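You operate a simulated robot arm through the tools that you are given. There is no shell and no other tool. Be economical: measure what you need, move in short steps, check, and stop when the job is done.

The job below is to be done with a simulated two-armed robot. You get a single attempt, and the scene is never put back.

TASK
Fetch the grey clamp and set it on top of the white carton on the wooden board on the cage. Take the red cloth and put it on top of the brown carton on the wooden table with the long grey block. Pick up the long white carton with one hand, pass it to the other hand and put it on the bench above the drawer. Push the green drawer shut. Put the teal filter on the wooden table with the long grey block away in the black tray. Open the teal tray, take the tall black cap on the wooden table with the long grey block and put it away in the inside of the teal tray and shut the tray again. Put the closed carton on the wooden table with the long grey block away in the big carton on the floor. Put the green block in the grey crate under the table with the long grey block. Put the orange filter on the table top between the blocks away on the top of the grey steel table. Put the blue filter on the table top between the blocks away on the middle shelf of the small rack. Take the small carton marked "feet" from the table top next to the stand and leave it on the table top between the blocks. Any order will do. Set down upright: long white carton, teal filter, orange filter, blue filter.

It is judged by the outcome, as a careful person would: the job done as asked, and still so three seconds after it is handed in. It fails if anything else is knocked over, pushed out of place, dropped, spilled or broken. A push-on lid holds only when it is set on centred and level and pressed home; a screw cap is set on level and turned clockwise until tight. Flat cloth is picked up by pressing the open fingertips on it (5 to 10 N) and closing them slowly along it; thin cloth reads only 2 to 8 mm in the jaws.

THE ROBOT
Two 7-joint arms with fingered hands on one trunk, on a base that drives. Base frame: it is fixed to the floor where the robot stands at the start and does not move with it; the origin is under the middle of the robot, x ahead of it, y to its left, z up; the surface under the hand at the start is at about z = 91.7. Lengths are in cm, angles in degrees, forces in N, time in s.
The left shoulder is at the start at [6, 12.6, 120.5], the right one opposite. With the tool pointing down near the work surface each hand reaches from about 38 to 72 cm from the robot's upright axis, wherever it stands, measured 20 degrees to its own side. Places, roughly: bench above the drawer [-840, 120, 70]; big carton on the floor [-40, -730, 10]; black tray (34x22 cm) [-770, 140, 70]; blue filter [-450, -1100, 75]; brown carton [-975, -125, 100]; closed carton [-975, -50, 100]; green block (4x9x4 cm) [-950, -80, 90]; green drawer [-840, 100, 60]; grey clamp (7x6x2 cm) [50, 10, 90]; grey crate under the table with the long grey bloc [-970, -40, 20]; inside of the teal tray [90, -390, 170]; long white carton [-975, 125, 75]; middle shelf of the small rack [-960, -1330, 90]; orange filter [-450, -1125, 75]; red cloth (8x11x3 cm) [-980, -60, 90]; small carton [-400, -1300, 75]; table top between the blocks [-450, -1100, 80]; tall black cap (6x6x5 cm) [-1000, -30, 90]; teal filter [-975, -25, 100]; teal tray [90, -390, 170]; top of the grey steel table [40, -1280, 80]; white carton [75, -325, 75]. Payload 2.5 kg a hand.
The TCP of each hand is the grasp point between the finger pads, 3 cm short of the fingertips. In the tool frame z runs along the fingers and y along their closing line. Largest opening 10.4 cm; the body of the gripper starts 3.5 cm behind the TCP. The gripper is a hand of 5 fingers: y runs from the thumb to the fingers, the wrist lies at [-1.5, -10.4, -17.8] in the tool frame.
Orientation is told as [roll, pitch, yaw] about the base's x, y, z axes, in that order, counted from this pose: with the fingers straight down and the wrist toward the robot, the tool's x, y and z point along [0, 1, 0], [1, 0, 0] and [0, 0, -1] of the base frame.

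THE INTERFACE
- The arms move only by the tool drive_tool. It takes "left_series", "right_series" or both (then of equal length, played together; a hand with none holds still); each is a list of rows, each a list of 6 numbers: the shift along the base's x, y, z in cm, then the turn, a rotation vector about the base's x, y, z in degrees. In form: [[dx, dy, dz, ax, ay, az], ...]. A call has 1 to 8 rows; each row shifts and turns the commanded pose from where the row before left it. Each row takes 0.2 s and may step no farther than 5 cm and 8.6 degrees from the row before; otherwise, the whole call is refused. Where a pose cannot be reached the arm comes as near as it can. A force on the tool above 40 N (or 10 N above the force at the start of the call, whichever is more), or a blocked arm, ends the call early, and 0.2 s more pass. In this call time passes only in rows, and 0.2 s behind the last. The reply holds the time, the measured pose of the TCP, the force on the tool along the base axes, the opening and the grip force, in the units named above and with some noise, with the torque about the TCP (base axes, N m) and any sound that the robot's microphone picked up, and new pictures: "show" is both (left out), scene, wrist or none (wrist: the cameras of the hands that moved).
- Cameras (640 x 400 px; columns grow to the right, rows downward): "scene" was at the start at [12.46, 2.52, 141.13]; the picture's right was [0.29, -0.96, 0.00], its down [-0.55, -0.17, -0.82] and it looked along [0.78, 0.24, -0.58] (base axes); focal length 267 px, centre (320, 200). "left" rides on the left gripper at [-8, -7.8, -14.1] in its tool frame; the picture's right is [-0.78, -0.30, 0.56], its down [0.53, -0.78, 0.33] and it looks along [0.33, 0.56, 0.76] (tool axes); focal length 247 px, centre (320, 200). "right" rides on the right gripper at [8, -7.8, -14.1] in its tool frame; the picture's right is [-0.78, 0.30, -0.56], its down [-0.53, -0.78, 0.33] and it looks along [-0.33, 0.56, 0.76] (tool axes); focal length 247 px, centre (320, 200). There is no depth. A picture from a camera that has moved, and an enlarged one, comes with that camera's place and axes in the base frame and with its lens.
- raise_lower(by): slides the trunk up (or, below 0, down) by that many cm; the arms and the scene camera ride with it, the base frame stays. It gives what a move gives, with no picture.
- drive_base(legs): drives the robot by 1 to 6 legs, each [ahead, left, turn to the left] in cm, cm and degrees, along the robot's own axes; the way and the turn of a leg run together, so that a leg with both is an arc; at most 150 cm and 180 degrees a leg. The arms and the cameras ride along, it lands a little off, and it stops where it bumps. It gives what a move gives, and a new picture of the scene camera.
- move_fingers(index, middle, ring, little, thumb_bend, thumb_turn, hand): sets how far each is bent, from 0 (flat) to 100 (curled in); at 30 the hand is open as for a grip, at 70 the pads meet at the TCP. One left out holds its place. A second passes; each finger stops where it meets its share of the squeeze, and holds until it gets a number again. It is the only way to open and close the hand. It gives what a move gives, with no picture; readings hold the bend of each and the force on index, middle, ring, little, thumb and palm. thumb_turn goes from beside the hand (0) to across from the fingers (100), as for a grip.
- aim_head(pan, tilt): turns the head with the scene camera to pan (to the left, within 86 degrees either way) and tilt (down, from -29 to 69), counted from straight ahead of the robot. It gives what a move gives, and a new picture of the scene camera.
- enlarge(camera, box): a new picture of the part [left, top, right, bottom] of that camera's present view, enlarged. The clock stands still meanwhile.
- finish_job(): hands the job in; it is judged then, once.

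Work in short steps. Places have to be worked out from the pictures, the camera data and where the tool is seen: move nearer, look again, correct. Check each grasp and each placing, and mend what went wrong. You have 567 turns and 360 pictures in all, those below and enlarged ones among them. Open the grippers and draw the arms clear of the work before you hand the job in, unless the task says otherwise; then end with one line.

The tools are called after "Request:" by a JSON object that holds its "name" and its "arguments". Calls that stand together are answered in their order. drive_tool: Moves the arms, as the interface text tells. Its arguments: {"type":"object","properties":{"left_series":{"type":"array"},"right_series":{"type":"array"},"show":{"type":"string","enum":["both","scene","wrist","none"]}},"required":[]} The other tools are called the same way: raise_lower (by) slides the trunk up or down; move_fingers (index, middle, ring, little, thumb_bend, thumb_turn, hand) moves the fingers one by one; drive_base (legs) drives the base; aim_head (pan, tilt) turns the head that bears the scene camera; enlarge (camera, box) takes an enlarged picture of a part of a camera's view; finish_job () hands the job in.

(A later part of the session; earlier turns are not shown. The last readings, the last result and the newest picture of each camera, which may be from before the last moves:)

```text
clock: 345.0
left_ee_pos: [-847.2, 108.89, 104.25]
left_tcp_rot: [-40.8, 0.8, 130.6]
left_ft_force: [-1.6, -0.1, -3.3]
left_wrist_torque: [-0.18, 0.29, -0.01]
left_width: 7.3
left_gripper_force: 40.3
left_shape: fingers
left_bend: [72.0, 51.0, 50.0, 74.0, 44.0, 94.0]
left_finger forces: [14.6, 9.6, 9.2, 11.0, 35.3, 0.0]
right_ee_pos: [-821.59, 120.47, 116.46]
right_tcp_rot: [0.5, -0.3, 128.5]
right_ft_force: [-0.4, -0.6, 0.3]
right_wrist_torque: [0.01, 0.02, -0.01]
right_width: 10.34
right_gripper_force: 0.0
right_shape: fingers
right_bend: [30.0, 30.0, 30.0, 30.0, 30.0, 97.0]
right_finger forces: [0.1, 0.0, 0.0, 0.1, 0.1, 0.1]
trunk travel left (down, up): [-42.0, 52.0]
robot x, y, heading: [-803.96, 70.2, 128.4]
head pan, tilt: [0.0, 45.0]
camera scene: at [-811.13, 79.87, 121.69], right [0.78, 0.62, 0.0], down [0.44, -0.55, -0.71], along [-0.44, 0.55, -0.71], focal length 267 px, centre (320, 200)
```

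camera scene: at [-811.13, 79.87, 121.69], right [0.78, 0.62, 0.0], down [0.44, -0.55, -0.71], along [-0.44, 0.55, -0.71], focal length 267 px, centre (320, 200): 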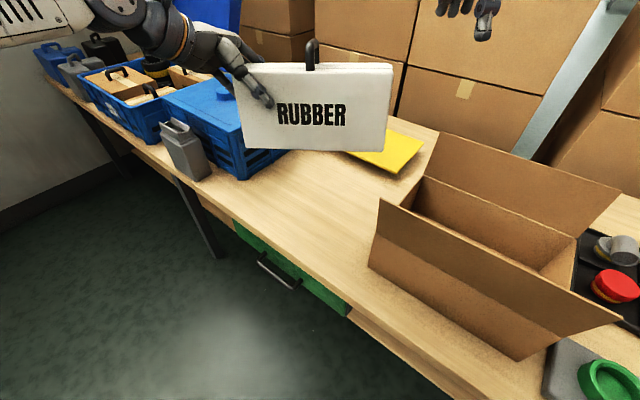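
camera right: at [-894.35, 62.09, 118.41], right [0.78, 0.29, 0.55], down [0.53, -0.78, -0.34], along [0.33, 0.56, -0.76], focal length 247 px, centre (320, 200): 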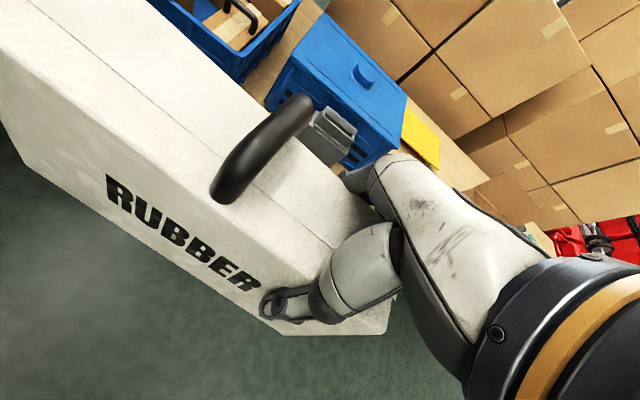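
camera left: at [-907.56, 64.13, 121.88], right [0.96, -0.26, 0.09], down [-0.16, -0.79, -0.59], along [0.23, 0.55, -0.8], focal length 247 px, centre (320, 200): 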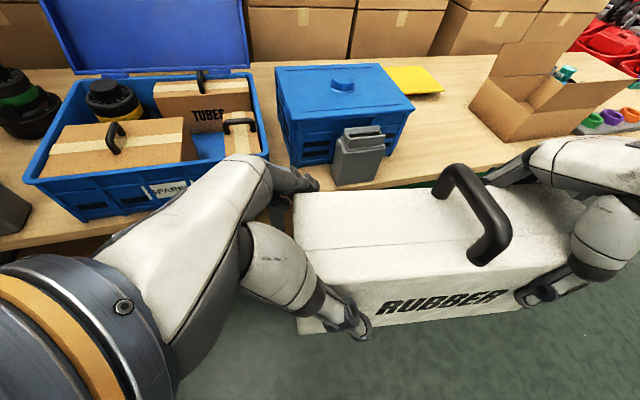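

Now the arm is in front of the bench. I lower the carton.

Request:
{"name": "drive_tool", "arguments": {"left_series": [[0, 0, -4.8, 0, 0, 0], [0, 0, -4.8, 0, 0, 0], [0, 0, -4.8, 0, 0, 0], [0, 0, -4, 0, 0, 0], [0, 0, -3, 0, 0, 0]], "show": "scene"}}

```text
clock: 346.2
left_ee_pos: [-847.11, 108.7, 83.14]
left_tcp_rot: [-40.6, 0.5, 130.7]
left_ft_force: [0.3, 0.0, -3.7]
left_wrist_torque: [-0.11, 0.34, 0.03]
left_width: 7.28
left_gripper_force: 39.9
left_shape: fingers
left_bend: [72.0, 51.0, 50.0, 74.0, 44.0, 94.0]
left_finger forces: [14.4, 9.8, 9.3, 10.7, 35.3, 0.1]
left hand out of reach, approached as far as the arm can: row 5
right_ee_pos: [-821.55, 120.57, 116.4]
right_tcp_rot: [0.5, -0.2, 128.4]
right_ft_force: [0.3, -0.1, 0.0]
right_wrist_torque: [-0.01, 0.04, -0.01]
right_width: 10.32
right_gripper_force: 0.1
right_shape: fingers
right_bend: [30.0, 30.0, 30.0, 30.0, 30.0, 97.0]
right_finger forces: [0.0, 0.0, 0.1, 0.0, 0.0, 0.1]
trunk travel left (down, up): [-42.0, 52.0]
robot x, y, heading: [-803.83, 70.35, 128.5]
head pan, tilt: [0.0, 45.0]
camera scene: at [-811.11, 79.83, 121.7], right [0.78, 0.62, 0.0], down [0.44, -0.55, -0.71], along [-0.44, 0.55, -0.71], focal length 267 px, centre (320, 200)
```

scene: 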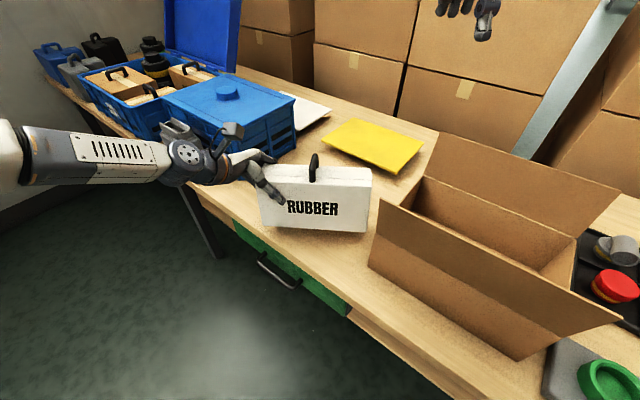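

The arm is at its vertical limit; I lower the rest with the trunk.

Request:
{"name": "raise_lower", "arguments": {"by": -2.5}}

Request:
{"name": "raise_lower", "arguments": {"by": -0.6}}

```text
clock: 346.9
left_ee_pos: [-847.16, 108.69, 80.65]
left_tcp_rot: [-40.6, 0.7, 130.6]
left_ft_force: [-0.4, 0.5, -4.0]
left_wrist_torque: [-0.18, 0.28, 0.04]
left_width: 7.32
left_gripper_force: 40.1
left_shape: fingers
left_bend: [72.0, 51.0, 50.0, 74.0, 44.0, 94.0]
left_finger forces: [14.3, 9.8, 9.3, 10.7, 35.4, 0.0]
right_ee_pos: [-821.51, 120.5, 113.93]
right_tcp_rot: [0.5, -0.3, 128.4]
right_ft_force: [0.9, -0.5, -0.1]
right_wrist_torque: [0.01, -0.01, -0.02]
right_width: 10.36
right_gripper_force: 0.0
right_shape: fingers
right_bend: [30.0, 30.0, 30.0, 30.0, 30.0, 97.0]
right_finger forces: [0.0, 0.0, 0.0, 0.1, 0.0, 0.0]
trunk travel left (down, up): [-39.5, 54.5]
robot x, y, heading: [-803.72, 70.33, 128.3]
head pan, tilt: [0.0, 45.0]
```

```text
clock: 347.4
left_ee_pos: [-847.0, 108.72, 80.38]
left_tcp_rot: [-40.9, 0.4, 130.8]
left_ft_force: [0.8, -1.9, 5.8]
left_wrist_torque: [-0.29, 0.43, 0.03]
left_width: 7.31
left_gripper_force: 40.7
left_shape: fingers
left_bend: [72.0, 51.0, 51.0, 74.0, 44.0, 94.0]
left_finger forces: [14.1, 9.3, 8.7, 11.7, 37.2, 0.0]
right_ee_pos: [-821.55, 120.43, 113.36]
right_tcp_rot: [0.5, -0.3, 128.4]
right_ft_force: [-0.4, -0.2, -0.4]
right_wrist_torque: [0.0, -0.01, 0.01]
right_width: 10.35
right_gripper_force: 0.0
right_shape: fingers
right_bend: [30.0, 30.0, 30.0, 30.0, 30.0, 97.0]
right_finger forces: [0.0, 0.0, 0.1, 0.0, 0.0, 0.1]
trunk travel left (down, up): [-38.9, 55.1]
robot x, y, heading: [-803.87, 70.57, 128.6]
head pan, tilt: [0.0, 45.0]
```

Touching (+10 N change). A hair more, then release and withdraw along the approach line.

Request:
{"name": "raise_lower", "arguments": {"by": -0.3}}

Request:
{"name": "move_fingers", "arguments": {"hand": "left", "index": 32, "middle": 32, "ring": 32, "little": 32, "thumb_bend": 30}}

Request:
{"name": "enlarge", "arguments": {"camera": "scene", "box": [160, 120, 400, 270]}}

```text
clock: 348.0
left_ee_pos: [-847.13, 108.78, 80.3]
left_tcp_rot: [-40.8, 0.2, 130.8]
left_ft_force: [0.8, -1.9, 19.0]
left_wrist_torque: [-0.31, 0.65, 0.01]
left_width: 7.28
left_gripper_force: 41.3
left_shape: fingers
left_bend: [72.0, 52.0, 51.0, 75.0, 44.0, 93.0]
left_finger forces: [13.5, 9.2, 8.8, 12.8, 39.0, 0.0]
right_ee_pos: [-821.42, 120.46, 113.18]
right_tcp_rot: [0.4, -0.4, 128.5]
right_ft_force: [-0.4, -0.1, 0.3]
right_wrist_torque: [0.0, 0.03, -0.03]
right_width: 10.29
right_gripper_force: 0.0
right_shape: fingers
right_bend: [30.0, 30.0, 30.0, 30.0, 30.0, 97.0]
right_finger forces: [0.0, 0.0, 0.0, 0.1, 0.1, 0.1]
trunk travel left (down, up): [-38.6, 55.4]
robot x, y, heading: [-803.94, 70.16, 128.5]
head pan, tilt: [0.0, 45.0]
```

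```text
clock: 349.0
left_ee_pos: [-846.95, 108.64, 79.84]
left_tcp_rot: [-40.7, 0.7, 130.7]
left_ft_force: [3.6, -3.2, 11.2]
left_wrist_torque: [-0.21, 0.07, -0.02]
left_width: 10.64
left_gripper_force: 7.8
left_shape: fingers
left_bend: [31.0, 32.0, 32.0, 32.0, 29.0, 99.0]
left_finger forces: [3.5, 0.0, 0.0, 0.0, 11.5, 0.0]
right_ee_pos: [-821.4, 120.43, 113.18]
right_tcp_rot: [0.5, -0.3, 128.4]
right_ft_force: [1.6, 0.0, -0.2]
right_wrist_torque: [0.02, -0.03, 0.0]
right_width: 10.33
right_gripper_force: 0.0
right_shape: fingers
right_bend: [30.0, 30.0, 30.0, 30.0, 30.0, 97.0]
right_finger forces: [0.0, 0.1, 0.0, 0.0, 0.0, 0.0]
trunk travel left (down, up): [-38.6, 55.4]
robot x, y, heading: [-803.75, 70.41, 128.4]
head pan, tilt: [0.0, 45.0]
```

```text
2.67 times, centred on (280, 195) of scene
camera zoom: at [-810.99, 79.73, 118.32], right [0.78, 0.62, 0.0], down [0.44, -0.55, -0.71], along [-0.44, 0.55, -0.71], focal length 713 px, centre (427, 213)
```

zoom: 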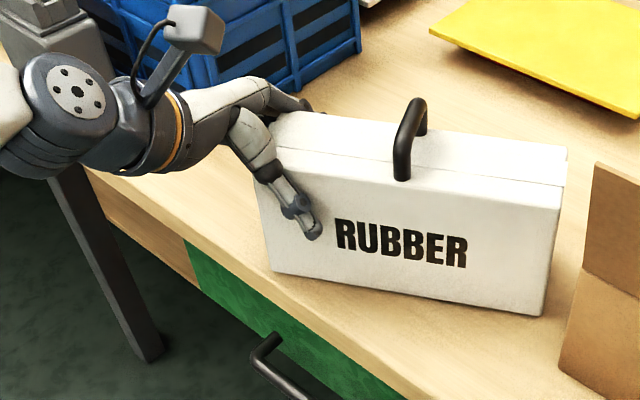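

The carton stands upright on the bench. I open wider and retreat along the approach line.

Request:
{"name": "move_fingers", "arguments": {"hand": "left", "index": 18, "middle": 18, "ring": 18, "little": 18, "thumb_bend": 15}}

Request:
{"name": "drive_tool", "arguments": {"left_series": [[-1, -0.8, 1.5, 0, 0, 0], [-1.5, -1.2, 2.3, 0, 0, 0], [-2, -1.6, 3, 0, 0, 0], [-2, -1.6, 3, 0, 0, 0], [-1, -2, 4, 0, 0, 0]], "show": "scene"}}

```text
clock: 350.0
left_ee_pos: [-847.13, 108.84, 79.78]
left_tcp_rot: [-40.7, 0.6, 130.7]
left_ft_force: [1.0, 0.4, 0.3]
left_wrist_torque: [0.0, -0.02, -0.03]
left_width: 13.2
left_gripper_force: 0.6
left_shape: fingers
left_bend: [18.0, 18.0, 18.0, 18.0, 15.0, 100.0]
left_finger forces: [0.0, 0.0, 0.0, 0.0, 0.2, 0.0]
right_ee_pos: [-821.5, 120.43, 113.13]
right_tcp_rot: [0.5, -0.2, 128.4]
right_ft_force: [-0.2, -1.9, 0.6]
right_wrist_torque: [0.01, -0.02, -0.02]
right_width: 10.31
right_gripper_force: 0.1
right_shape: fingers
right_bend: [30.0, 30.0, 30.0, 30.0, 30.0, 97.0]
right_finger forces: [0.0, 0.0, 0.0, 0.0, 0.1, 0.0]
trunk travel left (down, up): [-38.6, 55.4]
robot x, y, heading: [-803.32, 70.4, 128.5]
head pan, tilt: [0.0, 45.0]
```

```text
clock: 351.2
left_ee_pos: [-854.57, 101.68, 93.76]
left_tcp_rot: [-40.7, 0.8, 130.7]
left_ft_force: [0.5, -0.1, -0.2]
left_wrist_torque: [0.0, 0.0, -0.01]
left_width: 13.21
left_gripper_force: 0.0
left_shape: fingers
left_bend: [18.0, 18.0, 18.0, 18.0, 15.0, 100.0]
left_finger forces: [0.0, 0.0, 0.0, 0.0, 0.0, 0.0]
right_ee_pos: [-821.61, 120.44, 113.1]
right_tcp_rot: [0.5, -0.2, 128.4]
right_ft_force: [0.2, 0.2, -0.1]
right_wrist_torque: [0.0, -0.01, 0.02]
right_width: 10.36
right_gripper_force: 0.1
right_shape: fingers
right_bend: [30.0, 30.0, 30.0, 30.0, 30.0, 97.0]
right_finger forces: [0.1, 0.1, 0.0, 0.0, 0.0, 0.0]
trunk travel left (down, up): [-38.6, 55.4]
robot x, y, heading: [-803.74, 70.64, 128.7]
head pan, tilt: [0.0, 45.0]
camera scene: at [-811.08, 79.8, 118.3], right [0.78, 0.62, 0.0], down [0.44, -0.55, -0.71], along [-0.44, 0.55, -0.71], focal length 267 px, centre (320, 200)
```

scene: 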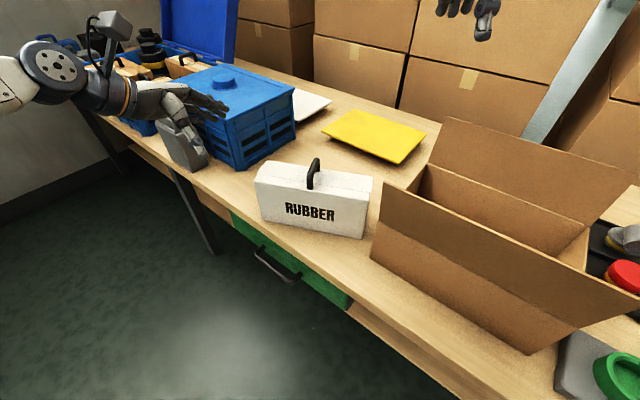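

The white carton stands upright above the drawer. I straighten the left hand while lifting, back off, and head back to the wooden table.

Request:
{"name": "drive_tool", "arguments": {"left_series": [[0, -1, 4, 0, 0, 0], [0, -1, 4, 0, 0, 0], [0, 0, 1, -5.06, 6.36, 0], [0, 0, 1, -5.06, 6.36, 0], [0, 0, 1, -5.06, 6.36, 0], [0, 0, 1, -5.06, 6.36, 0], [0, 0, 1, -5.06, 6.36, 0]], "show": "none"}}

Request:
{"name": "drive_base", "arguments": {"legs": [[-60, 0, 0], [0, 0, 51.5]]}}

Request:
{"name": "raise_lower", "arguments": {"by": 21.4}}

```text
clock: 352.8
left_ee_pos: [-854.68, 99.62, 106.52]
left_tcp_rot: [0.1, -0.8, 130.8]
left_ft_force: [0.1, 0.4, 0.0]
left_wrist_torque: [-0.01, -0.01, 0.0]
left_width: 13.18
left_gripper_force: 0.1
left_shape: fingers
left_bend: [18.0, 18.0, 18.0, 18.0, 15.0, 100.0]
left_finger forces: [0.0, 0.1, 0.0, 0.0, 0.0, 0.0]
right_ee_pos: [-821.61, 120.64, 113.03]
right_tcp_rot: [0.6, -0.3, 128.5]
right_ft_force: [-0.2, 0.0, 0.9]
right_wrist_torque: [0.0, -0.03, -0.02]
right_width: 10.32
right_gripper_force: 0.1
right_shape: fingers
right_bend: [30.0, 30.0, 30.0, 30.0, 30.0, 97.0]
right_finger forces: [0.0, 0.1, 0.1, 0.1, 0.0, 0.0]
trunk travel left (down, up): [-38.6, 55.4]
robot x, y, heading: [-803.77, 70.02, 128.5]
head pan, tilt: [0.0, 45.0]
```

```text
clock: 358.5
left_ee_pos: [-821.38, 2.39, 106.54]
left_tcp_rot: [-0.1, -0.8, -178.7]
left_ft_force: [-0.6, 0.0, 0.3]
left_wrist_torque: [-0.02, 0.0, 0.02]
left_width: 13.18
left_gripper_force: 0.0
left_shape: fingers
left_bend: [18.0, 18.0, 18.0, 18.0, 15.0, 100.0]
left_finger forces: [0.1, 0.0, 0.1, 0.0, 0.1, 0.1]
right_ee_pos: [-816.47, 41.17, 113.03]
right_tcp_rot: [0.5, -0.3, 179.0]
right_ft_force: [-0.3, 0.6, 0.6]
right_wrist_torque: [0.0, 0.03, -0.01]
right_width: 10.34
right_gripper_force: 0.1
right_shape: fingers
right_bend: [30.0, 30.0, 30.0, 30.0, 30.0, 97.0]
right_finger forces: [0.1, 0.0, 0.0, 0.1, 0.1, 0.0]
trunk travel left (down, up): [-38.6, 55.4]
robot x, y, heading: [-766.43, 23.11, 179.0]
head pan, tilt: [0.0, 45.0]
camera scene: at [-778.41, 23.35, 118.3], right [0.02, 1.0, 0.0], down [0.71, -0.01, -0.71], along [-0.71, 0.01, -0.71], focal length 267 px, centre (320, 200)
```

scene: 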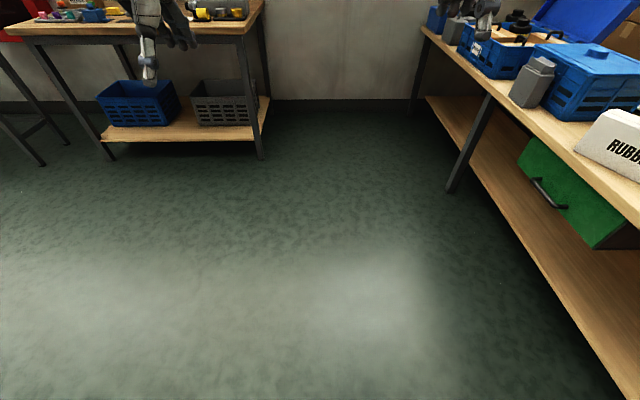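

```text
clock: 360.8
left_ee_pos: [-821.28, 2.31, 127.97]
left_tcp_rot: [-0.1, -0.9, -178.7]
left_ft_force: [0.4, -0.1, 0.2]
left_wrist_torque: [0.0, 0.01, 0.0]
left_width: 13.18
left_gripper_force: 0.1
left_shape: fingers
left_bend: [18.0, 18.0, 18.0, 18.0, 15.0, 100.0]
left_finger forces: [0.0, 0.0, 0.1, 0.0, 0.0, 0.0]
right_ee_pos: [-816.44, 41.3, 134.6]
right_tcp_rot: [0.5, -0.3, 179.1]
right_ft_force: [0.0, -0.6, 0.0]
right_wrist_torque: [-0.03, 0.02, 0.01]
right_width: 10.32
right_gripper_force: 0.0
right_shape: fingers
right_bend: [30.0, 30.0, 30.0, 30.0, 30.0, 97.0]
right_finger forces: [0.0, 0.1, 0.0, 0.1, 0.0, 0.1]
trunk travel left (down, up): [-60.0, 34.0]
robot x, y, heading: [-766.38, 23.46, 178.9]
head pan, tilt: [0.0, 45.0]
```

Both hands are in carrying pose. I turn the left hand to yaw ≈112 for the "75" carton and drive to the table.

Request:
{"name": "drive_tool", "arguments": {"left_series": [[0, 0, 0, 0, 0, -8.4], [0, 0, 0, 0, 0, -8.4], [0, 0, 0, 0, 0, -8.4], [0, 0, 0, 0, 0, -8.4], [0.5, 0, 0, 0, 0, -8.4], [0.5, 0, 0, 0, 0, -8.4], [0.5, 0, 0, 0, 0, -8.4], [0.5, 0, 0, 0, 0, -8.4]], "show": "none"}}

Request:
{"name": "drive_base", "arguments": {"legs": [[70, 65, 1], [75, 0, 0]]}}

Request:
{"name": "aim_head", "arguments": {"pan": 0, "tilt": 50}}

```text
clock: 362.6
left_ee_pos: [-819.32, 2.18, 127.72]
left_tcp_rot: [0.1, -0.9, 116.9]
left_ft_force: [0.6, 0.3, 0.0]
left_wrist_torque: [0.01, 0.0, 0.02]
left_width: 13.17
left_gripper_force: 0.1
left_shape: fingers
left_bend: [18.0, 18.0, 18.0, 18.0, 15.0, 100.0]
left_finger forces: [0.0, 0.0, 0.1, 0.0, 0.0, 0.0]
left hand out of reach, approached as far as the arm can: row 8
right_ee_pos: [-816.52, 41.18, 134.44]
right_tcp_rot: [0.4, -0.3, 179.1]
right_ft_force: [0.0, 0.1, -0.3]
right_wrist_torque: [-0.01, 0.0, -0.02]
right_width: 10.32
right_gripper_force: 0.0
right_shape: fingers
right_bend: [30.0, 30.0, 30.0, 30.0, 30.0, 97.0]
right_finger forces: [0.1, 0.0, 0.1, 0.0, 0.1, 0.1]
trunk travel left (down, up): [-60.0, 34.0]
robot x, y, heading: [-766.25, 23.31, 178.9]
head pan, tilt: [0.0, 45.0]
```

```text
clock: 371.1
left_ee_pos: [-964.06, -61.31, 127.86]
left_tcp_rot: [0.0, -1.1, 117.5]
left_ft_force: [-1.1, -0.7, 0.4]
left_wrist_torque: [-0.01, 0.02, -0.02]
left_width: 13.19
left_gripper_force: 0.1
left_shape: fingers
left_bend: [18.0, 18.0, 18.0, 18.0, 15.0, 100.0]
left_finger forces: [0.1, 0.1, 0.0, 0.0, 0.1, 0.0]
right_ee_pos: [-961.48, -22.33, 134.41]
right_tcp_rot: [0.5, -0.3, 179.6]
right_ft_force: [-0.4, 0.2, 0.7]
right_wrist_torque: [0.01, -0.04, -0.06]
right_width: 10.31
right_gripper_force: 0.0
right_shape: fingers
right_bend: [30.0, 30.0, 30.0, 30.0, 30.0, 97.0]
right_finger forces: [0.0, 0.0, 0.0, 0.0, 0.1, 0.0]
trunk travel left (down, up): [-60.0, 34.0]
robot x, y, heading: [-911.15, -40.16, 179.7]
head pan, tilt: [0.0, 45.0]
camera scene: at [-923.32, -39.82, 139.7], right [0.01, 1.0, 0.0], down [0.71, 0.0, -0.71], along [-0.71, 0.0, -0.71], focal length 267 px, centre (320, 200)
```

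scene: 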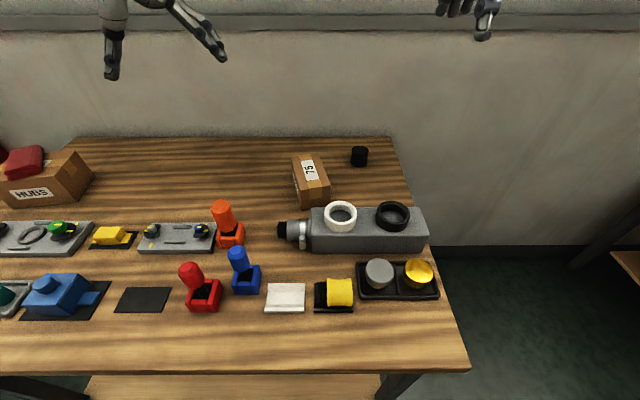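

```text
clock: 371.8
left_ee_pos: [-963.98, -61.2, 127.83]
left_tcp_rot: [0.0, -1.0, 117.7]
left_ft_force: [0.2, -0.3, 0.7]
left_wrist_torque: [0.01, -0.01, 0.03]
left_width: 13.16
left_gripper_force: 0.0
left_shape: fingers
left_bend: [18.0, 18.0, 18.0, 18.0, 15.0, 100.0]
left_finger forces: [0.0, 0.0, 0.1, 0.1, 0.0, 0.0]
right_ee_pos: [-961.51, -22.46, 134.42]
right_tcp_rot: [0.5, -0.3, 179.6]
right_ft_force: [-0.1, -0.5, -0.1]
right_wrist_torque: [0.01, 0.03, -0.02]
right_width: 10.35
right_gripper_force: 0.1
right_shape: fingers
right_bend: [30.0, 30.0, 30.0, 30.0, 30.0, 97.0]
right_finger forces: [0.0, 0.0, 0.0, 0.0, 0.1, 0.0]
trunk travel left (down, up): [-60.0, 34.0]
robot x, y, heading: [-911.51, -40.2, 180.0]
head pan, tilt: [0.0, 50.0]
camera scene: at [-922.85, -39.83, 139.02], right [0.01, 1.0, 0.0], down [0.77, 0.0, -0.64], along [-0.64, 0.0, -0.77], focal length 267 px, centre (320, 200)
```

scene: 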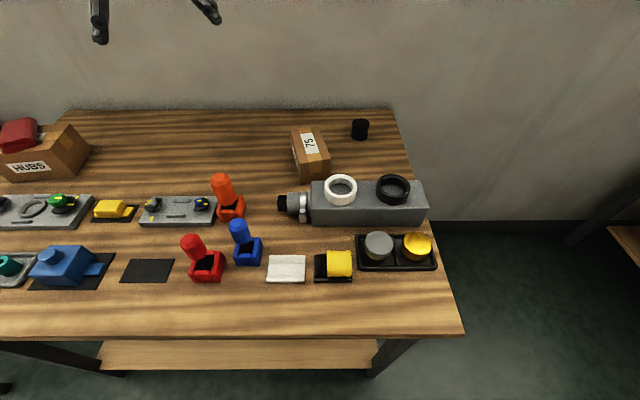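

Request:
{"name": "enlarge", "arguments": {"camera": "scene", "box": [260, 100, 400, 190]}}

```text
4.44 times, centred on (330, 145) of scene
camera zoom: at [-922.85, -39.83, 139.02], right [0.01, 1.0, 0.0], down [0.77, 0.0, -0.64], along [-0.64, 0.0, -0.77], focal length 1188 px, centre (276, 444)
```

zoom: 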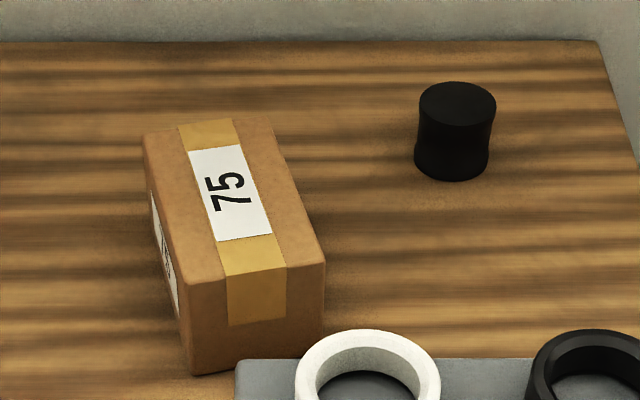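

Carton "75": centre ≈[-981,-42.7], 14.4×8.2×7.7, long axis about 14° off x, top z≈92.9. Cap: centre ≈[-995,-26.7]. I move up and bring the left hand over the carton.

Request:
{"name": "drive_base", "arguments": {"legs": [[8.5, -2, 0]]}}

Request:
{"name": "drive_tool", "arguments": {"left_series": [[-1, 4, -2, 0, 0, -3], [-1, 4, -2, 0, 0, -3], [-1, 4, -2, 0, 0, -3], [-2, 4, -2, 0, 0, 0], [-2, 0.6, -4, 0, 0, 0], [0, 0, -5, 0, 0, 0]], "show": "wrist"}}

```text
clock: 372.9
left_ee_pos: [-972.55, -59.31, 127.77]
left_tcp_rot: [0.0, -1.0, 117.7]
left_ft_force: [-0.5, 0.8, -0.4]
left_wrist_torque: [0.0, -0.03, -0.01]
left_width: 13.22
left_gripper_force: 0.1
left_shape: fingers
left_bend: [18.0, 18.0, 18.0, 18.0, 15.0, 100.0]
left_finger forces: [0.1, 0.0, 0.0, 0.1, 0.1, 0.0]
right_ee_pos: [-970.19, -20.41, 134.47]
right_tcp_rot: [0.5, -0.3, 179.7]
right_ft_force: [-0.5, -0.2, 0.0]
right_wrist_torque: [0.0, -0.03, -0.01]
right_width: 10.33
right_gripper_force: 0.0
right_shape: fingers
right_bend: [30.0, 30.0, 30.0, 30.0, 30.0, 97.0]
right_finger forces: [0.1, 0.1, 0.0, 0.0, 0.0, 0.0]
trunk travel left (down, up): [-60.0, 34.0]
robot x, y, heading: [-920.03, -37.82, 179.7]
head pan, tilt: [0.0, 50.0]
camera scene: at [-931.4, -37.78, 139.0], right [0.0, 1.0, 0.0], down [0.77, 0.0, -0.64], along [-0.64, 0.0, -0.77], focal length 267 px, centre (320, 200)
```

scene: 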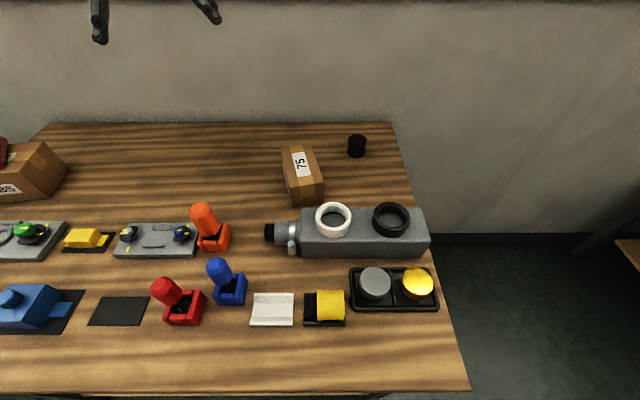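

```text
clock: 374.3
left_ee_pos: [-973.54, -48.5, 109.25]
left_tcp_rot: [0.0, -1.1, 108.7]
left_ft_force: [0.1, 0.5, 0.2]
left_wrist_torque: [0.0, 0.02, 0.01]
left_width: 13.21
left_gripper_force: 0.0
left_shape: fingers
left_bend: [18.0, 18.0, 18.0, 18.0, 15.0, 100.0]
left_finger forces: [0.0, 0.0, 0.0, 0.0, 0.0, 0.1]
left hand out of reach, approached as far as the arm can: row 1, 3, 4, 5
right_ee_pos: [-970.05, -20.5, 134.64]
right_tcp_rot: [0.5, -0.3, 179.8]
right_ft_force: [-0.1, -0.3, 0.4]
right_wrist_torque: [0.03, 0.02, -0.01]
right_width: 10.35
right_gripper_force: 0.0
right_shape: fingers
right_bend: [30.0, 30.0, 30.0, 30.0, 30.0, 97.0]
right_finger forces: [0.0, 0.1, 0.0, 0.1, 0.0, 0.1]
trunk travel left (down, up): [-60.0, 34.0]
robot x, y, heading: [-919.63, -37.97, 180.0]
head pan, tilt: [0.0, 50.0]
camera left: at [-963.35, -53.65, 123.43], right [0.83, -0.02, -0.56], down [-0.26, -0.9, -0.35], along [-0.5, 0.43, -0.75], focal length 247 px, centre (320, 200)
```

left: 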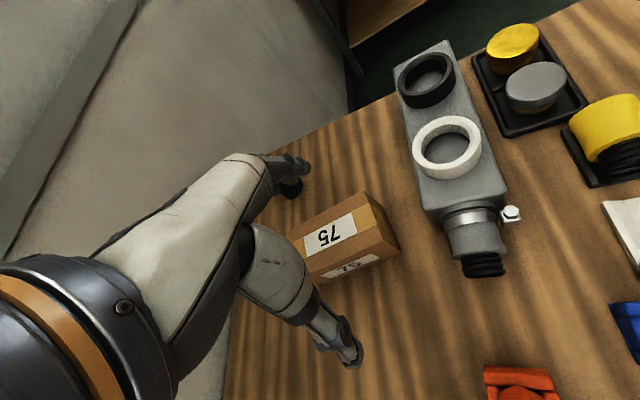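

I continue to the carton centre at this lower height.

Request:
{"name": "drive_tool", "arguments": {"left_series": [[-2, 2.1, -1, 0, 0, 0], [-2, 2.1, -1, 0, 0, 0], [-2, 2.1, -1, 0, 0, 0]], "show": "wrist"}}

```text
clock: 375.1
left_ee_pos: [-972.67, -46.65, 107.97]
left_tcp_rot: [0.1, -1.2, 108.7]
left_ft_force: [0.2, -0.2, 1.3]
left_wrist_torque: [-0.01, 0.03, 0.01]
left_width: 13.19
left_gripper_force: 0.1
left_shape: fingers
left_bend: [18.0, 18.0, 18.0, 18.0, 15.0, 100.0]
left_finger forces: [0.0, 0.0, 0.0, 0.0, 0.0, 0.0]
left hand out of reach, approached as far as the arm can: row 1, 2, 3
right_ee_pos: [-970.07, -20.41, 134.47]
right_tcp_rot: [0.5, -0.3, 179.6]
right_ft_force: [0.6, -0.4, 0.1]
right_wrist_torque: [-0.02, -0.03, 0.03]
right_width: 10.37
right_gripper_force: 0.1
right_shape: fingers
right_bend: [30.0, 30.0, 30.0, 30.0, 30.0, 97.0]
right_finger forces: [0.0, 0.0, 0.0, 0.0, 0.1, 0.0]
trunk travel left (down, up): [-60.0, 34.0]
robot x, y, heading: [-919.63, -37.66, 179.8]
head pan, tilt: [0.0, 50.0]
camera left: at [-962.37, -51.68, 122.05], right [0.83, -0.02, -0.56], down [-0.26, -0.9, -0.35], along [-0.5, 0.43, -0.75], focal length 247 px, centre (320, 200)
```

left: 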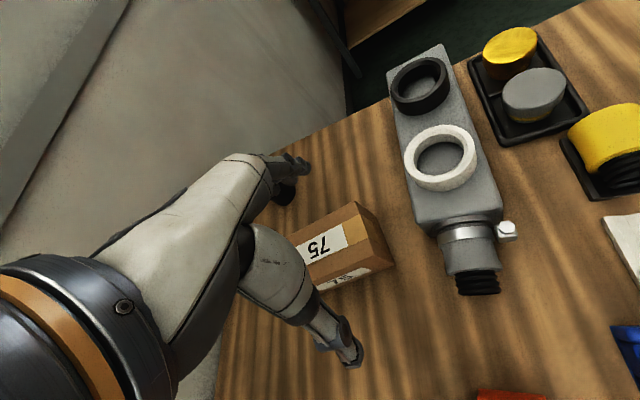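

The arm is stuck at a reach limit. I look straight down to see how much room remains between the body and the table.

Request:
{"name": "aim_head", "arguments": {"pan": 0, "tilt": 69}}

```text
clock: 375.9
left_ee_pos: [-972.61, -46.5, 108.06]
left_tcp_rot: [0.1, -1.1, 108.7]
left_ft_force: [-0.2, 0.5, 1.1]
left_wrist_torque: [-0.02, 0.04, 0.02]
left_width: 13.19
left_gripper_force: 0.0
left_shape: fingers
left_bend: [18.0, 18.0, 18.0, 18.0, 15.0, 100.0]
left_finger forces: [0.0, 0.1, 0.0, 0.0, 0.0, 0.0]
right_ee_pos: [-970.06, -20.53, 134.5]
right_tcp_rot: [0.5, -0.3, 179.7]
right_ft_force: [0.3, -0.1, -0.1]
right_wrist_torque: [0.0, 0.01, -0.01]
right_width: 10.33
right_gripper_force: 0.0
right_shape: fingers
right_bend: [30.0, 30.0, 30.0, 30.0, 30.0, 97.0]
right_finger forces: [0.0, 0.0, 0.0, 0.0, 0.1, 0.0]
trunk travel left (down, up): [-60.0, 34.0]
robot x, y, heading: [-919.58, -38.08, 179.8]
head pan, tilt: [0.0, 68.8]
camera scene: at [-929.22, -37.81, 136.82], right [0.0, 1.0, 0.0], down [0.93, 0.0, -0.36], along [-0.36, 0.0, -0.93], focal length 267 px, centre (320, 200)
```

scene: 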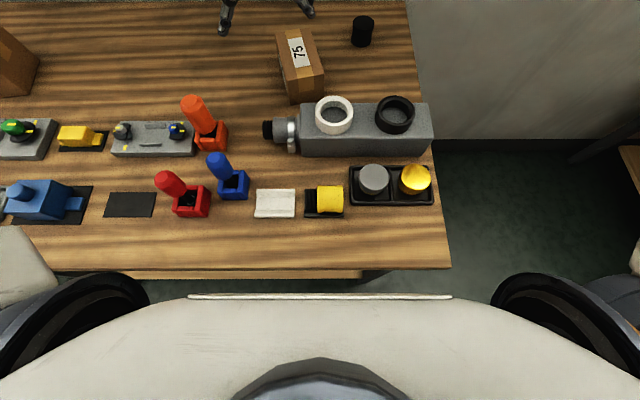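

About 4 cm of room remains. I move 2.5 cm closer and correct the overshot command, turning the hand slightly for better reach.

Request:
{"name": "drive_base", "arguments": {"legs": [[2.5, 0, 0]]}}

Request:
{"name": "drive_tool", "arguments": {"left_series": [[4, -2.5, 0, 0, 0, 2], [4, -2.5, -1, 0, 0, 2], [0, -1, -2, 0, 0, 1]], "show": "wrist"}}

```text
clock: 376.7
left_ee_pos: [-975.12, -46.42, 107.99]
left_tcp_rot: [0.0, -1.1, 108.7]
left_ft_force: [-0.7, -0.2, 0.4]
left_wrist_torque: [0.02, -0.01, 0.0]
left_width: 13.2
left_gripper_force: 0.1
left_shape: fingers
left_bend: [18.0, 18.0, 18.0, 18.0, 15.0, 100.0]
left_finger forces: [0.0, 0.0, 0.0, 0.1, 0.1, 0.0]
right_ee_pos: [-972.71, -20.41, 134.42]
right_tcp_rot: [0.4, -0.2, 179.7]
right_ft_force: [-0.8, -0.1, 0.1]
right_wrist_torque: [0.0, -0.02, -0.02]
right_width: 10.34
right_gripper_force: 0.0
right_shape: fingers
right_bend: [30.0, 30.0, 30.0, 30.0, 30.0, 97.0]
right_finger forces: [0.1, 0.0, 0.0, 0.1, 0.0, 0.0]
trunk travel left (down, up): [-60.0, 34.0]
robot x, y, heading: [-921.93, -37.65, 180.0]
head pan, tilt: [0.0, 68.8]
camera scene: at [-931.79, -37.8, 136.81], right [0.0, 1.0, 0.0], down [0.93, 0.0, -0.36], along [-0.36, 0.0, -0.93], focal length 267 px, centre (320, 200)
```

scene: 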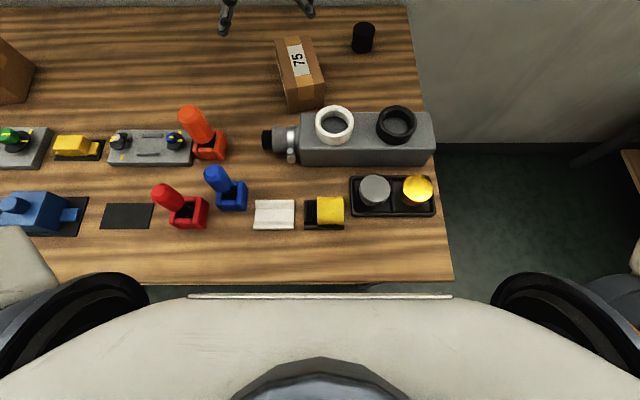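

```text
clock: 377.5
left_ee_pos: [-966.92, -52.55, 104.93]
left_tcp_rot: [0.2, -1.1, 113.7]
left_ft_force: [0.1, 0.4, 0.6]
left_wrist_torque: [-0.03, 0.04, 0.01]
left_width: 13.2
left_gripper_force: 0.0
left_shape: fingers
left_bend: [18.0, 18.0, 18.0, 18.0, 15.0, 100.0]
left_finger forces: [0.0, 0.1, 0.0, 0.0, 0.0, 0.0]
right_ee_pos: [-972.5, -20.53, 134.55]
right_tcp_rot: [0.5, -0.4, 179.7]
right_ft_force: [0.8, 0.5, -0.2]
right_wrist_torque: [-0.01, -0.01, 0.0]
right_width: 10.35
right_gripper_force: 0.0
right_shape: fingers
right_bend: [30.0, 30.0, 30.0, 30.0, 30.0, 97.0]
right_finger forces: [0.1, 0.0, 0.0, 0.0, 0.1, 0.1]
trunk travel left (down, up): [-60.0, 34.0]
robot x, y, heading: [-922.15, -37.5, 179.7]
head pan, tilt: [0.0, 68.8]
camera left: at [-956.3, -56.7, 119.02], right [0.82, 0.05, -0.56], down [-0.18, -0.92, -0.35], along [-0.54, 0.39, -0.75], focal length 247 px, centre (320, 200)
```

left: 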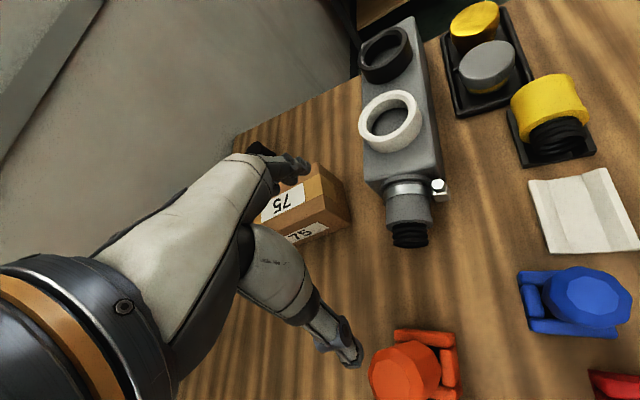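

Commands are taken relative to the measured pose after a base move. I now move to the carton in small steps.

Request:
{"name": "drive_tool", "arguments": {"left_series": [[-3, 2.5, 0, 0, 0, 0], [-3, 2.5, 0, 0, 0, 0], [-3, 2.5, 0, 0, 0, 0], [-3, 2.5, 0, 0, 0, 0]], "show": "wrist"}}

```text
clock: 378.5
left_ee_pos: [-974.72, -45.23, 106.25]
left_tcp_rot: [0.1, -1.1, 113.7]
left_ft_force: [-0.9, -0.2, 0.2]
left_wrist_torque: [-0.04, -0.03, 0.0]
left_width: 13.19
left_gripper_force: 0.1
left_shape: fingers
left_bend: [18.0, 18.0, 18.0, 18.0, 15.0, 100.0]
left_finger forces: [0.0, 0.0, 0.0, 0.0, 0.1, 0.0]
left hand out of reach, approached as far as the arm can: row 3, 4
right_ee_pos: [-972.48, -20.43, 134.55]
right_tcp_rot: [0.5, -0.3, 179.8]
right_ft_force: [-0.4, -0.2, 0.0]
right_wrist_torque: [-0.02, 0.01, -0.01]
right_width: 10.31
right_gripper_force: 0.1
right_shape: fingers
right_bend: [30.0, 30.0, 30.0, 30.0, 30.0, 97.0]
right_finger forces: [0.1, 0.0, 0.0, 0.1, 0.1, 0.0]
trunk travel left (down, up): [-60.0, 34.0]
robot x, y, heading: [-922.41, -37.86, 179.7]
head pan, tilt: [0.0, 68.8]
camera left: at [-964.13, -49.45, 120.25], right [0.82, 0.05, -0.56], down [-0.18, -0.92, -0.35], along [-0.54, 0.39, -0.75], focal length 247 px, centre (320, 200)
```

left: 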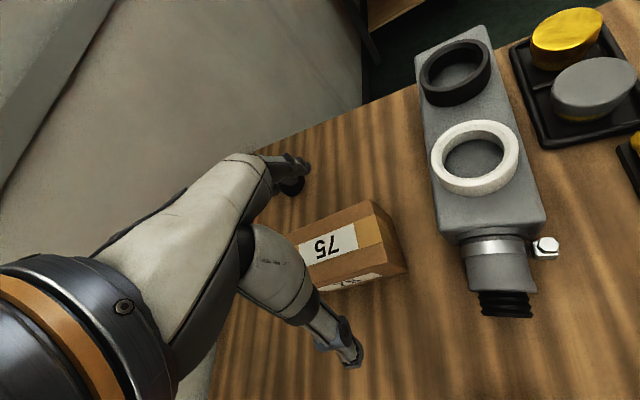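

The wrist is only 43 cm from the shoulder, so a joint limit (not distance) blocks it. I look at the left arm's posture.

Request:
{"name": "aim_head", "arguments": {"pan": 40, "tilt": 30}}

```text
clock: 379.6
left_ee_pos: [-974.81, -45.18, 106.13]
left_tcp_rot: [0.2, -1.1, 113.7]
left_ft_force: [0.3, -0.1, 0.0]
left_wrist_torque: [0.01, -0.02, -0.04]
left_width: 13.18
left_gripper_force: 0.0
left_shape: fingers
left_bend: [18.0, 18.0, 18.0, 18.0, 15.0, 100.0]
left_finger forces: [0.0, 0.0, 0.0, 0.0, 0.0, 0.0]
right_ee_pos: [-972.41, -20.39, 134.52]
right_tcp_rot: [0.6, -0.3, 179.6]
right_ft_force: [-0.6, 0.3, 0.1]
right_wrist_torque: [0.0, -0.01, -0.03]
right_width: 10.33
right_gripper_force: 0.1
right_shape: fingers
right_bend: [30.0, 30.0, 30.0, 30.0, 30.0, 97.0]
right_finger forces: [0.0, 0.1, 0.0, 0.1, 0.0, 0.1]
trunk travel left (down, up): [-60.0, 34.0]
robot x, y, heading: [-922.07, -37.71, 179.5]
head pan, tilt: [40.0, 30.0]
camera scene: at [-933.04, -43.6, 141.96], right [-0.64, 0.77, 0.0], down [0.39, 0.32, -0.87], along [-0.67, -0.55, -0.5], focal length 267 px, centre (320, 200)
```

scene: 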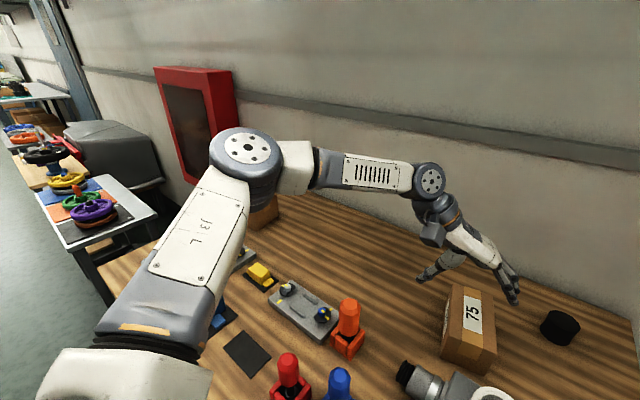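

The left elbow is now in a raised, bent posture that limits this yaw. I'll use the right hand for the carton instead (turned +90°), and the left for the cap. First, left back to default orientation and right turned.

Request:
{"name": "drive_tool", "arguments": {"left_series": [[1.5, -2.5, 1, 0, 0, 8.3], [1.5, -2.5, 1, 0, 0, 8.3], [1.5, -2.5, 1, 0, 0, 8.3], [1.5, -2.5, 1, 0, 0, 8.3], [1.5, -2.5, 1, 0, 0, 8.3], [1.5, -2.5, 1, 0, 0, 8.3], [1.5, -2.5, 1, 0, 0, 8.3], [1.5, -2.5, 1, 0, 0, 8.3]], "right_series": [[1, 0, -1, 0, 0, 8.3], [1, 0, -1, 0, 0, 8.3], [1, 0, -1, 0, 0, 8.3], [1, 0, -1, 0, 0, 8.3], [1, 0, -1, 0, 0, 8.3], [1, 0, -1, 0, 0, 8.3], [1, 0, -1, 0, 0, 8.3], [1, 0, -1, 0, 0, 8.3]], "show": "none"}}

Request:
{"name": "drive_tool", "arguments": {"right_series": [[0, 0, -2, 0, 0, 8.3], [0, 0, -2, 0, 0, 8.3], [0, 0, -2, 0, 0, 8.3]], "show": "none"}}

Request:
{"name": "drive_base", "arguments": {"legs": [[0, 8, 0]]}}

```text
clock: 381.4
left_ee_pos: [-962.71, -65.68, 114.23]
left_tcp_rot: [-0.1, -0.9, -179.7]
left_ft_force: [-0.2, 0.1, -0.8]
left_wrist_torque: [0.08, -0.05, -0.03]
left_width: 13.2
left_gripper_force: 0.0
left_shape: fingers
left_bend: [18.0, 18.0, 18.0, 18.0, 15.0, 100.0]
left_finger forces: [0.0, 0.0, 0.0, 0.0, 0.0, 0.1]
right_ee_pos: [-965.28, -26.24, 130.88]
right_tcp_rot: [0.2, -3.0, -131.9]
right_ft_force: [-0.8, -0.2, -0.1]
right_wrist_torque: [0.03, -0.02, -0.03]
right_width: 10.34
right_gripper_force: 0.2
right_shape: fingers
right_bend: [30.0, 30.0, 30.0, 30.0, 30.0, 98.0]
right_finger forces: [0.1, 0.0, 0.0, 0.0, 0.0, 0.0]
right hand out of reach, approached as far as the arm can: row 5, 6, 7, 8
trunk travel left (down, up): [-60.0, 34.0]
robot x, y, heading: [-922.07, -37.6, 180.1]
head pan, tilt: [40.0, 30.0]
```

```text
clock: 382.2
left_ee_pos: [-962.86, -65.33, 114.3]
left_tcp_rot: [0.2, -1.2, -179.8]
left_ft_force: [-0.3, 0.1, -0.6]
left_wrist_torque: [0.02, 0.02, 0.03]
left_width: 13.16
left_gripper_force: 0.2
left_shape: fingers
left_bend: [18.0, 18.0, 18.0, 18.0, 15.0, 100.0]
left_finger forces: [0.0, 0.0, 0.0, 0.1, 0.1, 0.0]
right_ee_pos: [-965.42, -25.79, 130.84]
right_tcp_rot: [0.3, -3.2, -132.0]
right_ft_force: [0.2, -0.5, 0.2]
right_wrist_torque: [0.0, 0.0, 0.02]
right_width: 10.33
right_gripper_force: 0.0
right_shape: fingers
right_bend: [30.0, 30.0, 30.0, 30.0, 30.0, 98.0]
right_finger forces: [0.1, 0.0, 0.1, 0.0, 0.1, 0.1]
right hand out of reach, approached as far as the arm can: row 1, 2, 3
trunk travel left (down, up): [-60.0, 34.0]
robot x, y, heading: [-922.05, -37.57, 179.6]
head pan, tilt: [40.0, 30.0]
```

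```text
clock: 383.2
left_ee_pos: [-962.86, -73.25, 114.31]
left_tcp_rot: [0.1, -1.1, -179.8]
left_ft_force: [0.2, 0.2, -0.1]
left_wrist_torque: [-0.01, 0.01, -0.01]
left_width: 13.16
left_gripper_force: 0.0
left_shape: fingers
left_bend: [18.0, 18.0, 18.0, 18.0, 15.0, 100.0]
left_finger forces: [0.0, 0.0, 0.0, 0.0, 0.0, 0.1]
right_ee_pos: [-965.44, -33.75, 130.87]
right_tcp_rot: [0.3, -3.2, -131.9]
right_ft_force: [-0.1, -0.1, -0.3]
right_wrist_torque: [0.02, -0.02, 0.01]
right_width: 10.32
right_gripper_force: 0.0
right_shape: fingers
right_bend: [30.0, 30.0, 30.0, 30.0, 30.0, 98.0]
right_finger forces: [0.1, 0.1, 0.1, 0.0, 0.1, 0.0]
trunk travel left (down, up): [-60.0, 34.0]
robot x, y, heading: [-922.39, -45.52, 179.7]
head pan, tilt: [40.0, 30.0]
camera scene: at [-933.07, -51.53, 141.96], right [-0.64, 0.77, 0.0], down [0.38, 0.32, -0.87], along [-0.67, -0.55, -0.5], focal length 267 px, centre (320, 200)
```

scene: 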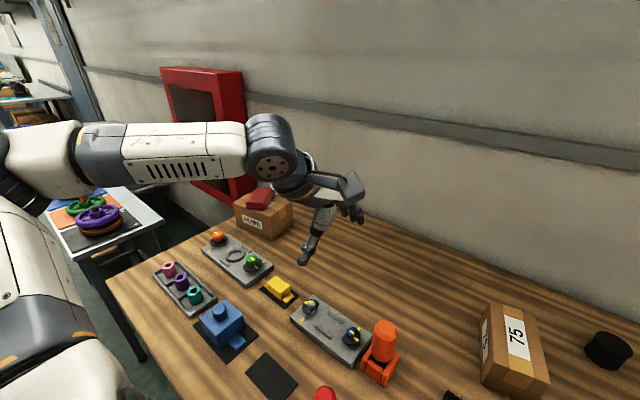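

The right wrist also limits at this height. I lower it to z≈112 and continue the turn.

Request:
{"name": "drive_tool", "arguments": {"right_series": [[0, 0, -4.5, 0, 0, 0], [0, 0, -4.5, 0, 0, 0], [0, 0, -4.5, 0, 0, 0], [0, 0, -4.5, 0, 0, 0], [0, 0, 0, 0, 0, 8.3], [0, 0, 0, 0, 0, 8.3], [0, 0, 0, 0, 0, 8.3]], "show": "none"}}

```text
clock: 384.9
left_ee_pos: [-962.79, -73.1, 114.26]
left_tcp_rot: [0.0, -1.1, -179.8]
left_ft_force: [-0.2, -1.5, -0.2]
left_wrist_torque: [0.01, 0.01, 0.02]
left_width: 13.21
left_gripper_force: 0.0
left_shape: fingers
left_bend: [18.0, 18.0, 18.0, 18.0, 15.0, 100.0]
left_finger forces: [0.0, 0.0, 0.0, 0.0, 0.0, 0.0]
right_ee_pos: [-965.14, -33.47, 112.92]
right_tcp_rot: [0.4, -3.2, -132.0]
right_ft_force: [-0.5, 0.7, 0.0]
right_wrist_torque: [0.01, 0.02, 0.0]
right_width: 10.33
right_gripper_force: 0.0
right_shape: fingers
right_bend: [30.0, 30.0, 30.0, 30.0, 30.0, 98.0]
right_finger forces: [0.0, 0.1, 0.0, 0.1, 0.0, 0.1]
right hand out of reach, approached as far as the arm can: row 5, 6, 7
trunk travel left (down, up): [-60.0, 34.0]
robot x, y, heading: [-922.08, -45.81, 179.8]
head pan, tilt: [40.0, 30.0]
```

It's a wrist limit that depends on forearm direction; bringing the hand nearer the robot's midline should free it. I move it left and turn again.

Request:
{"name": "drive_tool", "arguments": {"right_series": [[0, -3, 0, 0, 0, 0], [0, -3, 0, 0, 0, 0], [0, -3, 0, 0, 0, 0], [0, 0, 0, 0, 0, 8.3], [0, 0, 0, 0, 0, 8.3], [0, 0, 0, 0, 0, 8.3], [0, 0, 0, 0, 0, 8.3]], "show": "none"}}

```text
clock: 386.4
left_ee_pos: [-962.74, -73.1, 114.35]
left_tcp_rot: [0.1, -1.1, -180.0]
left_ft_force: [0.6, 0.0, 0.2]
left_wrist_torque: [-0.02, -0.02, -0.03]
left_width: 13.19
left_gripper_force: 0.1
left_shape: fingers
left_bend: [18.0, 18.0, 18.0, 18.0, 15.0, 100.0]
left_finger forces: [0.1, 0.0, 0.1, 0.1, 0.0, 0.1]
right_ee_pos: [-965.41, -42.69, 112.89]
right_tcp_rot: [0.4, -3.3, -121.0]
right_ft_force: [-0.7, 0.5, -0.6]
right_wrist_torque: [0.02, 0.01, 0.01]
right_width: 10.32
right_gripper_force: 0.1
right_shape: fingers
right_bend: [30.0, 30.0, 30.0, 30.0, 30.0, 98.0]
right_finger forces: [0.1, 0.0, 0.0, 0.0, 0.0, 0.0]
right hand out of reach, approached as far as the arm can: row 5, 6, 7
trunk travel left (down, up): [-60.0, 34.0]
robot x, y, heading: [-921.98, -45.84, 180.2]
head pan, tilt: [40.0, 30.0]
```

Progress (−121). Extending farther forward should allow more; I extend and rotate together.

Request:
{"name": "drive_tool", "arguments": {"right_series": [[-2.5, 0, 0, 0, 0, 4], [-2.5, 0, 0, 0, 0, 6], [-2.5, 0, 0, 0, 0, 8], [-2, 0, 0, 0, 0, 8], [0, 0, 0, 0, 0, 4]], "show": "both"}}

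```text
clock: 387.6
left_ee_pos: [-962.84, -73.25, 114.4]
left_tcp_rot: [0.1, -1.1, -179.8]
left_ft_force: [0.2, 1.2, 0.1]
left_wrist_torque: [0.01, 0.03, -0.01]
left_width: 13.2
left_gripper_force: 0.0
left_shape: fingers
left_bend: [18.0, 18.0, 18.0, 18.0, 15.0, 100.0]
left_finger forces: [0.1, 0.1, 0.0, 0.0, 0.1, 0.0]
right_ee_pos: [-965.37, -42.53, 112.88]
right_tcp_rot: [0.4, -3.2, -120.9]
right_ft_force: [-0.3, -0.3, -0.1]
right_wrist_torque: [-0.02, 0.02, 0.0]
right_width: 10.32
right_gripper_force: 0.1
right_shape: fingers
right_bend: [30.0, 30.0, 30.0, 30.0, 30.0, 98.0]
right_finger forces: [0.0, 0.0, 0.0, 0.0, 0.1, 0.0]
right hand out of reach, approached as far as the arm can: row 1, 2, 3, 4, 5
trunk travel left (down, up): [-60.0, 34.0]
robot x, y, heading: [-921.9, -45.73, 180.0]
head pan, tilt: [40.0, 30.0]
camera scene: at [-933.07, -51.45, 141.97], right [-0.64, 0.77, 0.0], down [0.38, 0.32, -0.87], along [-0.67, -0.55, -0.5], focal length 267 px, centre (320, 200)
camera right: at [-954.29, -39.2, 126.45], right [-0.81, 0.17, 0.57], down [-0.07, 0.92, -0.38], along [-0.59, -0.34, -0.73], focal length 247 px, centre (320, 200)
```

scene: 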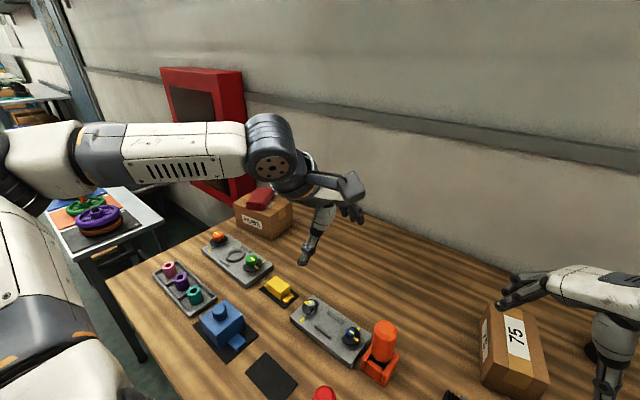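
right: 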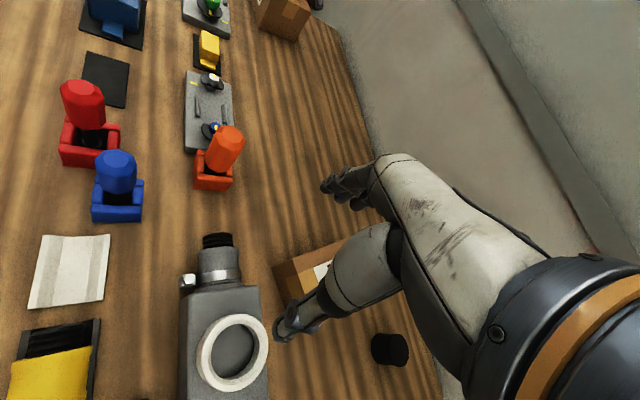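

The pending rotation command blocks everything. I back the rotation off and extend first without rotating.

Request:
{"name": "drive_tool", "arguments": {"right_series": [[-2.5, 0, 0, 0, 0, -8], [-2.5, 0, 0, 0, 0, -8], [-2.5, 0, 0, 0, 0, -8], [-2, 0, 0, 0, 0, -8]], "show": "none"}}

```text
clock: 388.6
left_ee_pos: [-962.87, -73.2, 114.38]
left_tcp_rot: [0.0, -1.0, -179.9]
left_ft_force: [0.3, 0.1, 0.0]
left_wrist_torque: [0.01, 0.0, 0.01]
left_width: 13.2
left_gripper_force: 0.1
left_shape: fingers
left_bend: [18.0, 18.0, 18.0, 18.0, 15.0, 100.0]
left_finger forces: [0.1, 0.1, 0.0, 0.0, 0.0, 0.0]
right_ee_pos: [-975.21, -42.75, 113.01]
right_tcp_rot: [0.4, -3.1, -153.2]
right_ft_force: [0.1, -0.4, 0.8]
right_wrist_torque: [-0.03, 0.0, 0.01]
right_width: 10.31
right_gripper_force: 0.0
right_shape: fingers
right_bend: [30.0, 30.0, 30.0, 30.0, 30.0, 98.0]
right_finger forces: [0.0, 0.0, 0.1, 0.0, 0.0, 0.0]
trunk travel left (down, up): [-60.0, 34.0]
robot x, y, heading: [-922.29, -45.51, 180.0]
head pan, tilt: [40.0, 30.0]
```

Now extended to x=−975 with yaw −153. I rotate in small steps from here.

Request:
{"name": "drive_tool", "arguments": {"right_series": [[0, 0, -1, 0, 0, 8], [0, 0, -1, 0, 0, 8], [0, 0, -1, 0, 0, 8], [0, 0, -1, 0, 0, 8], [0, 0, -1, 0, 0, 8], [0, 0, -1, 0, 0, 8], [0, 0, 0, 0, 0, 8]], "show": "none"}}

```text
clock: 390.2
left_ee_pos: [-962.72, -73.18, 114.39]
left_tcp_rot: [0.1, -1.1, -179.9]
left_ft_force: [-0.3, 0.4, -0.4]
left_wrist_torque: [0.0, -0.03, -0.01]
left_width: 13.16
left_gripper_force: 0.1
left_shape: fingers
left_bend: [18.0, 18.0, 18.0, 18.0, 15.0, 100.0]
left_finger forces: [0.0, 0.1, 0.0, 0.0, 0.0, 0.0]
right_ee_pos: [-975.1, -42.63, 110.49]
right_tcp_rot: [0.4, -3.2, -133.0]
right_ft_force: [-0.7, -0.5, -0.5]
right_wrist_torque: [-0.01, 0.01, 0.04]
right_width: 10.34
right_gripper_force: 0.2
right_shape: fingers
right_bend: [30.0, 30.0, 30.0, 30.0, 30.0, 98.0]
right_finger forces: [0.0, 0.0, 0.1, 0.0, 0.0, 0.0]
right hand out of reach, approached as far as the arm can: row 3, 4, 5, 6, 7
trunk travel left (down, up): [-60.0, 34.0]
robot x, y, heading: [-922.34, -45.71, 179.7]
head pan, tilt: [40.0, 30.0]
```

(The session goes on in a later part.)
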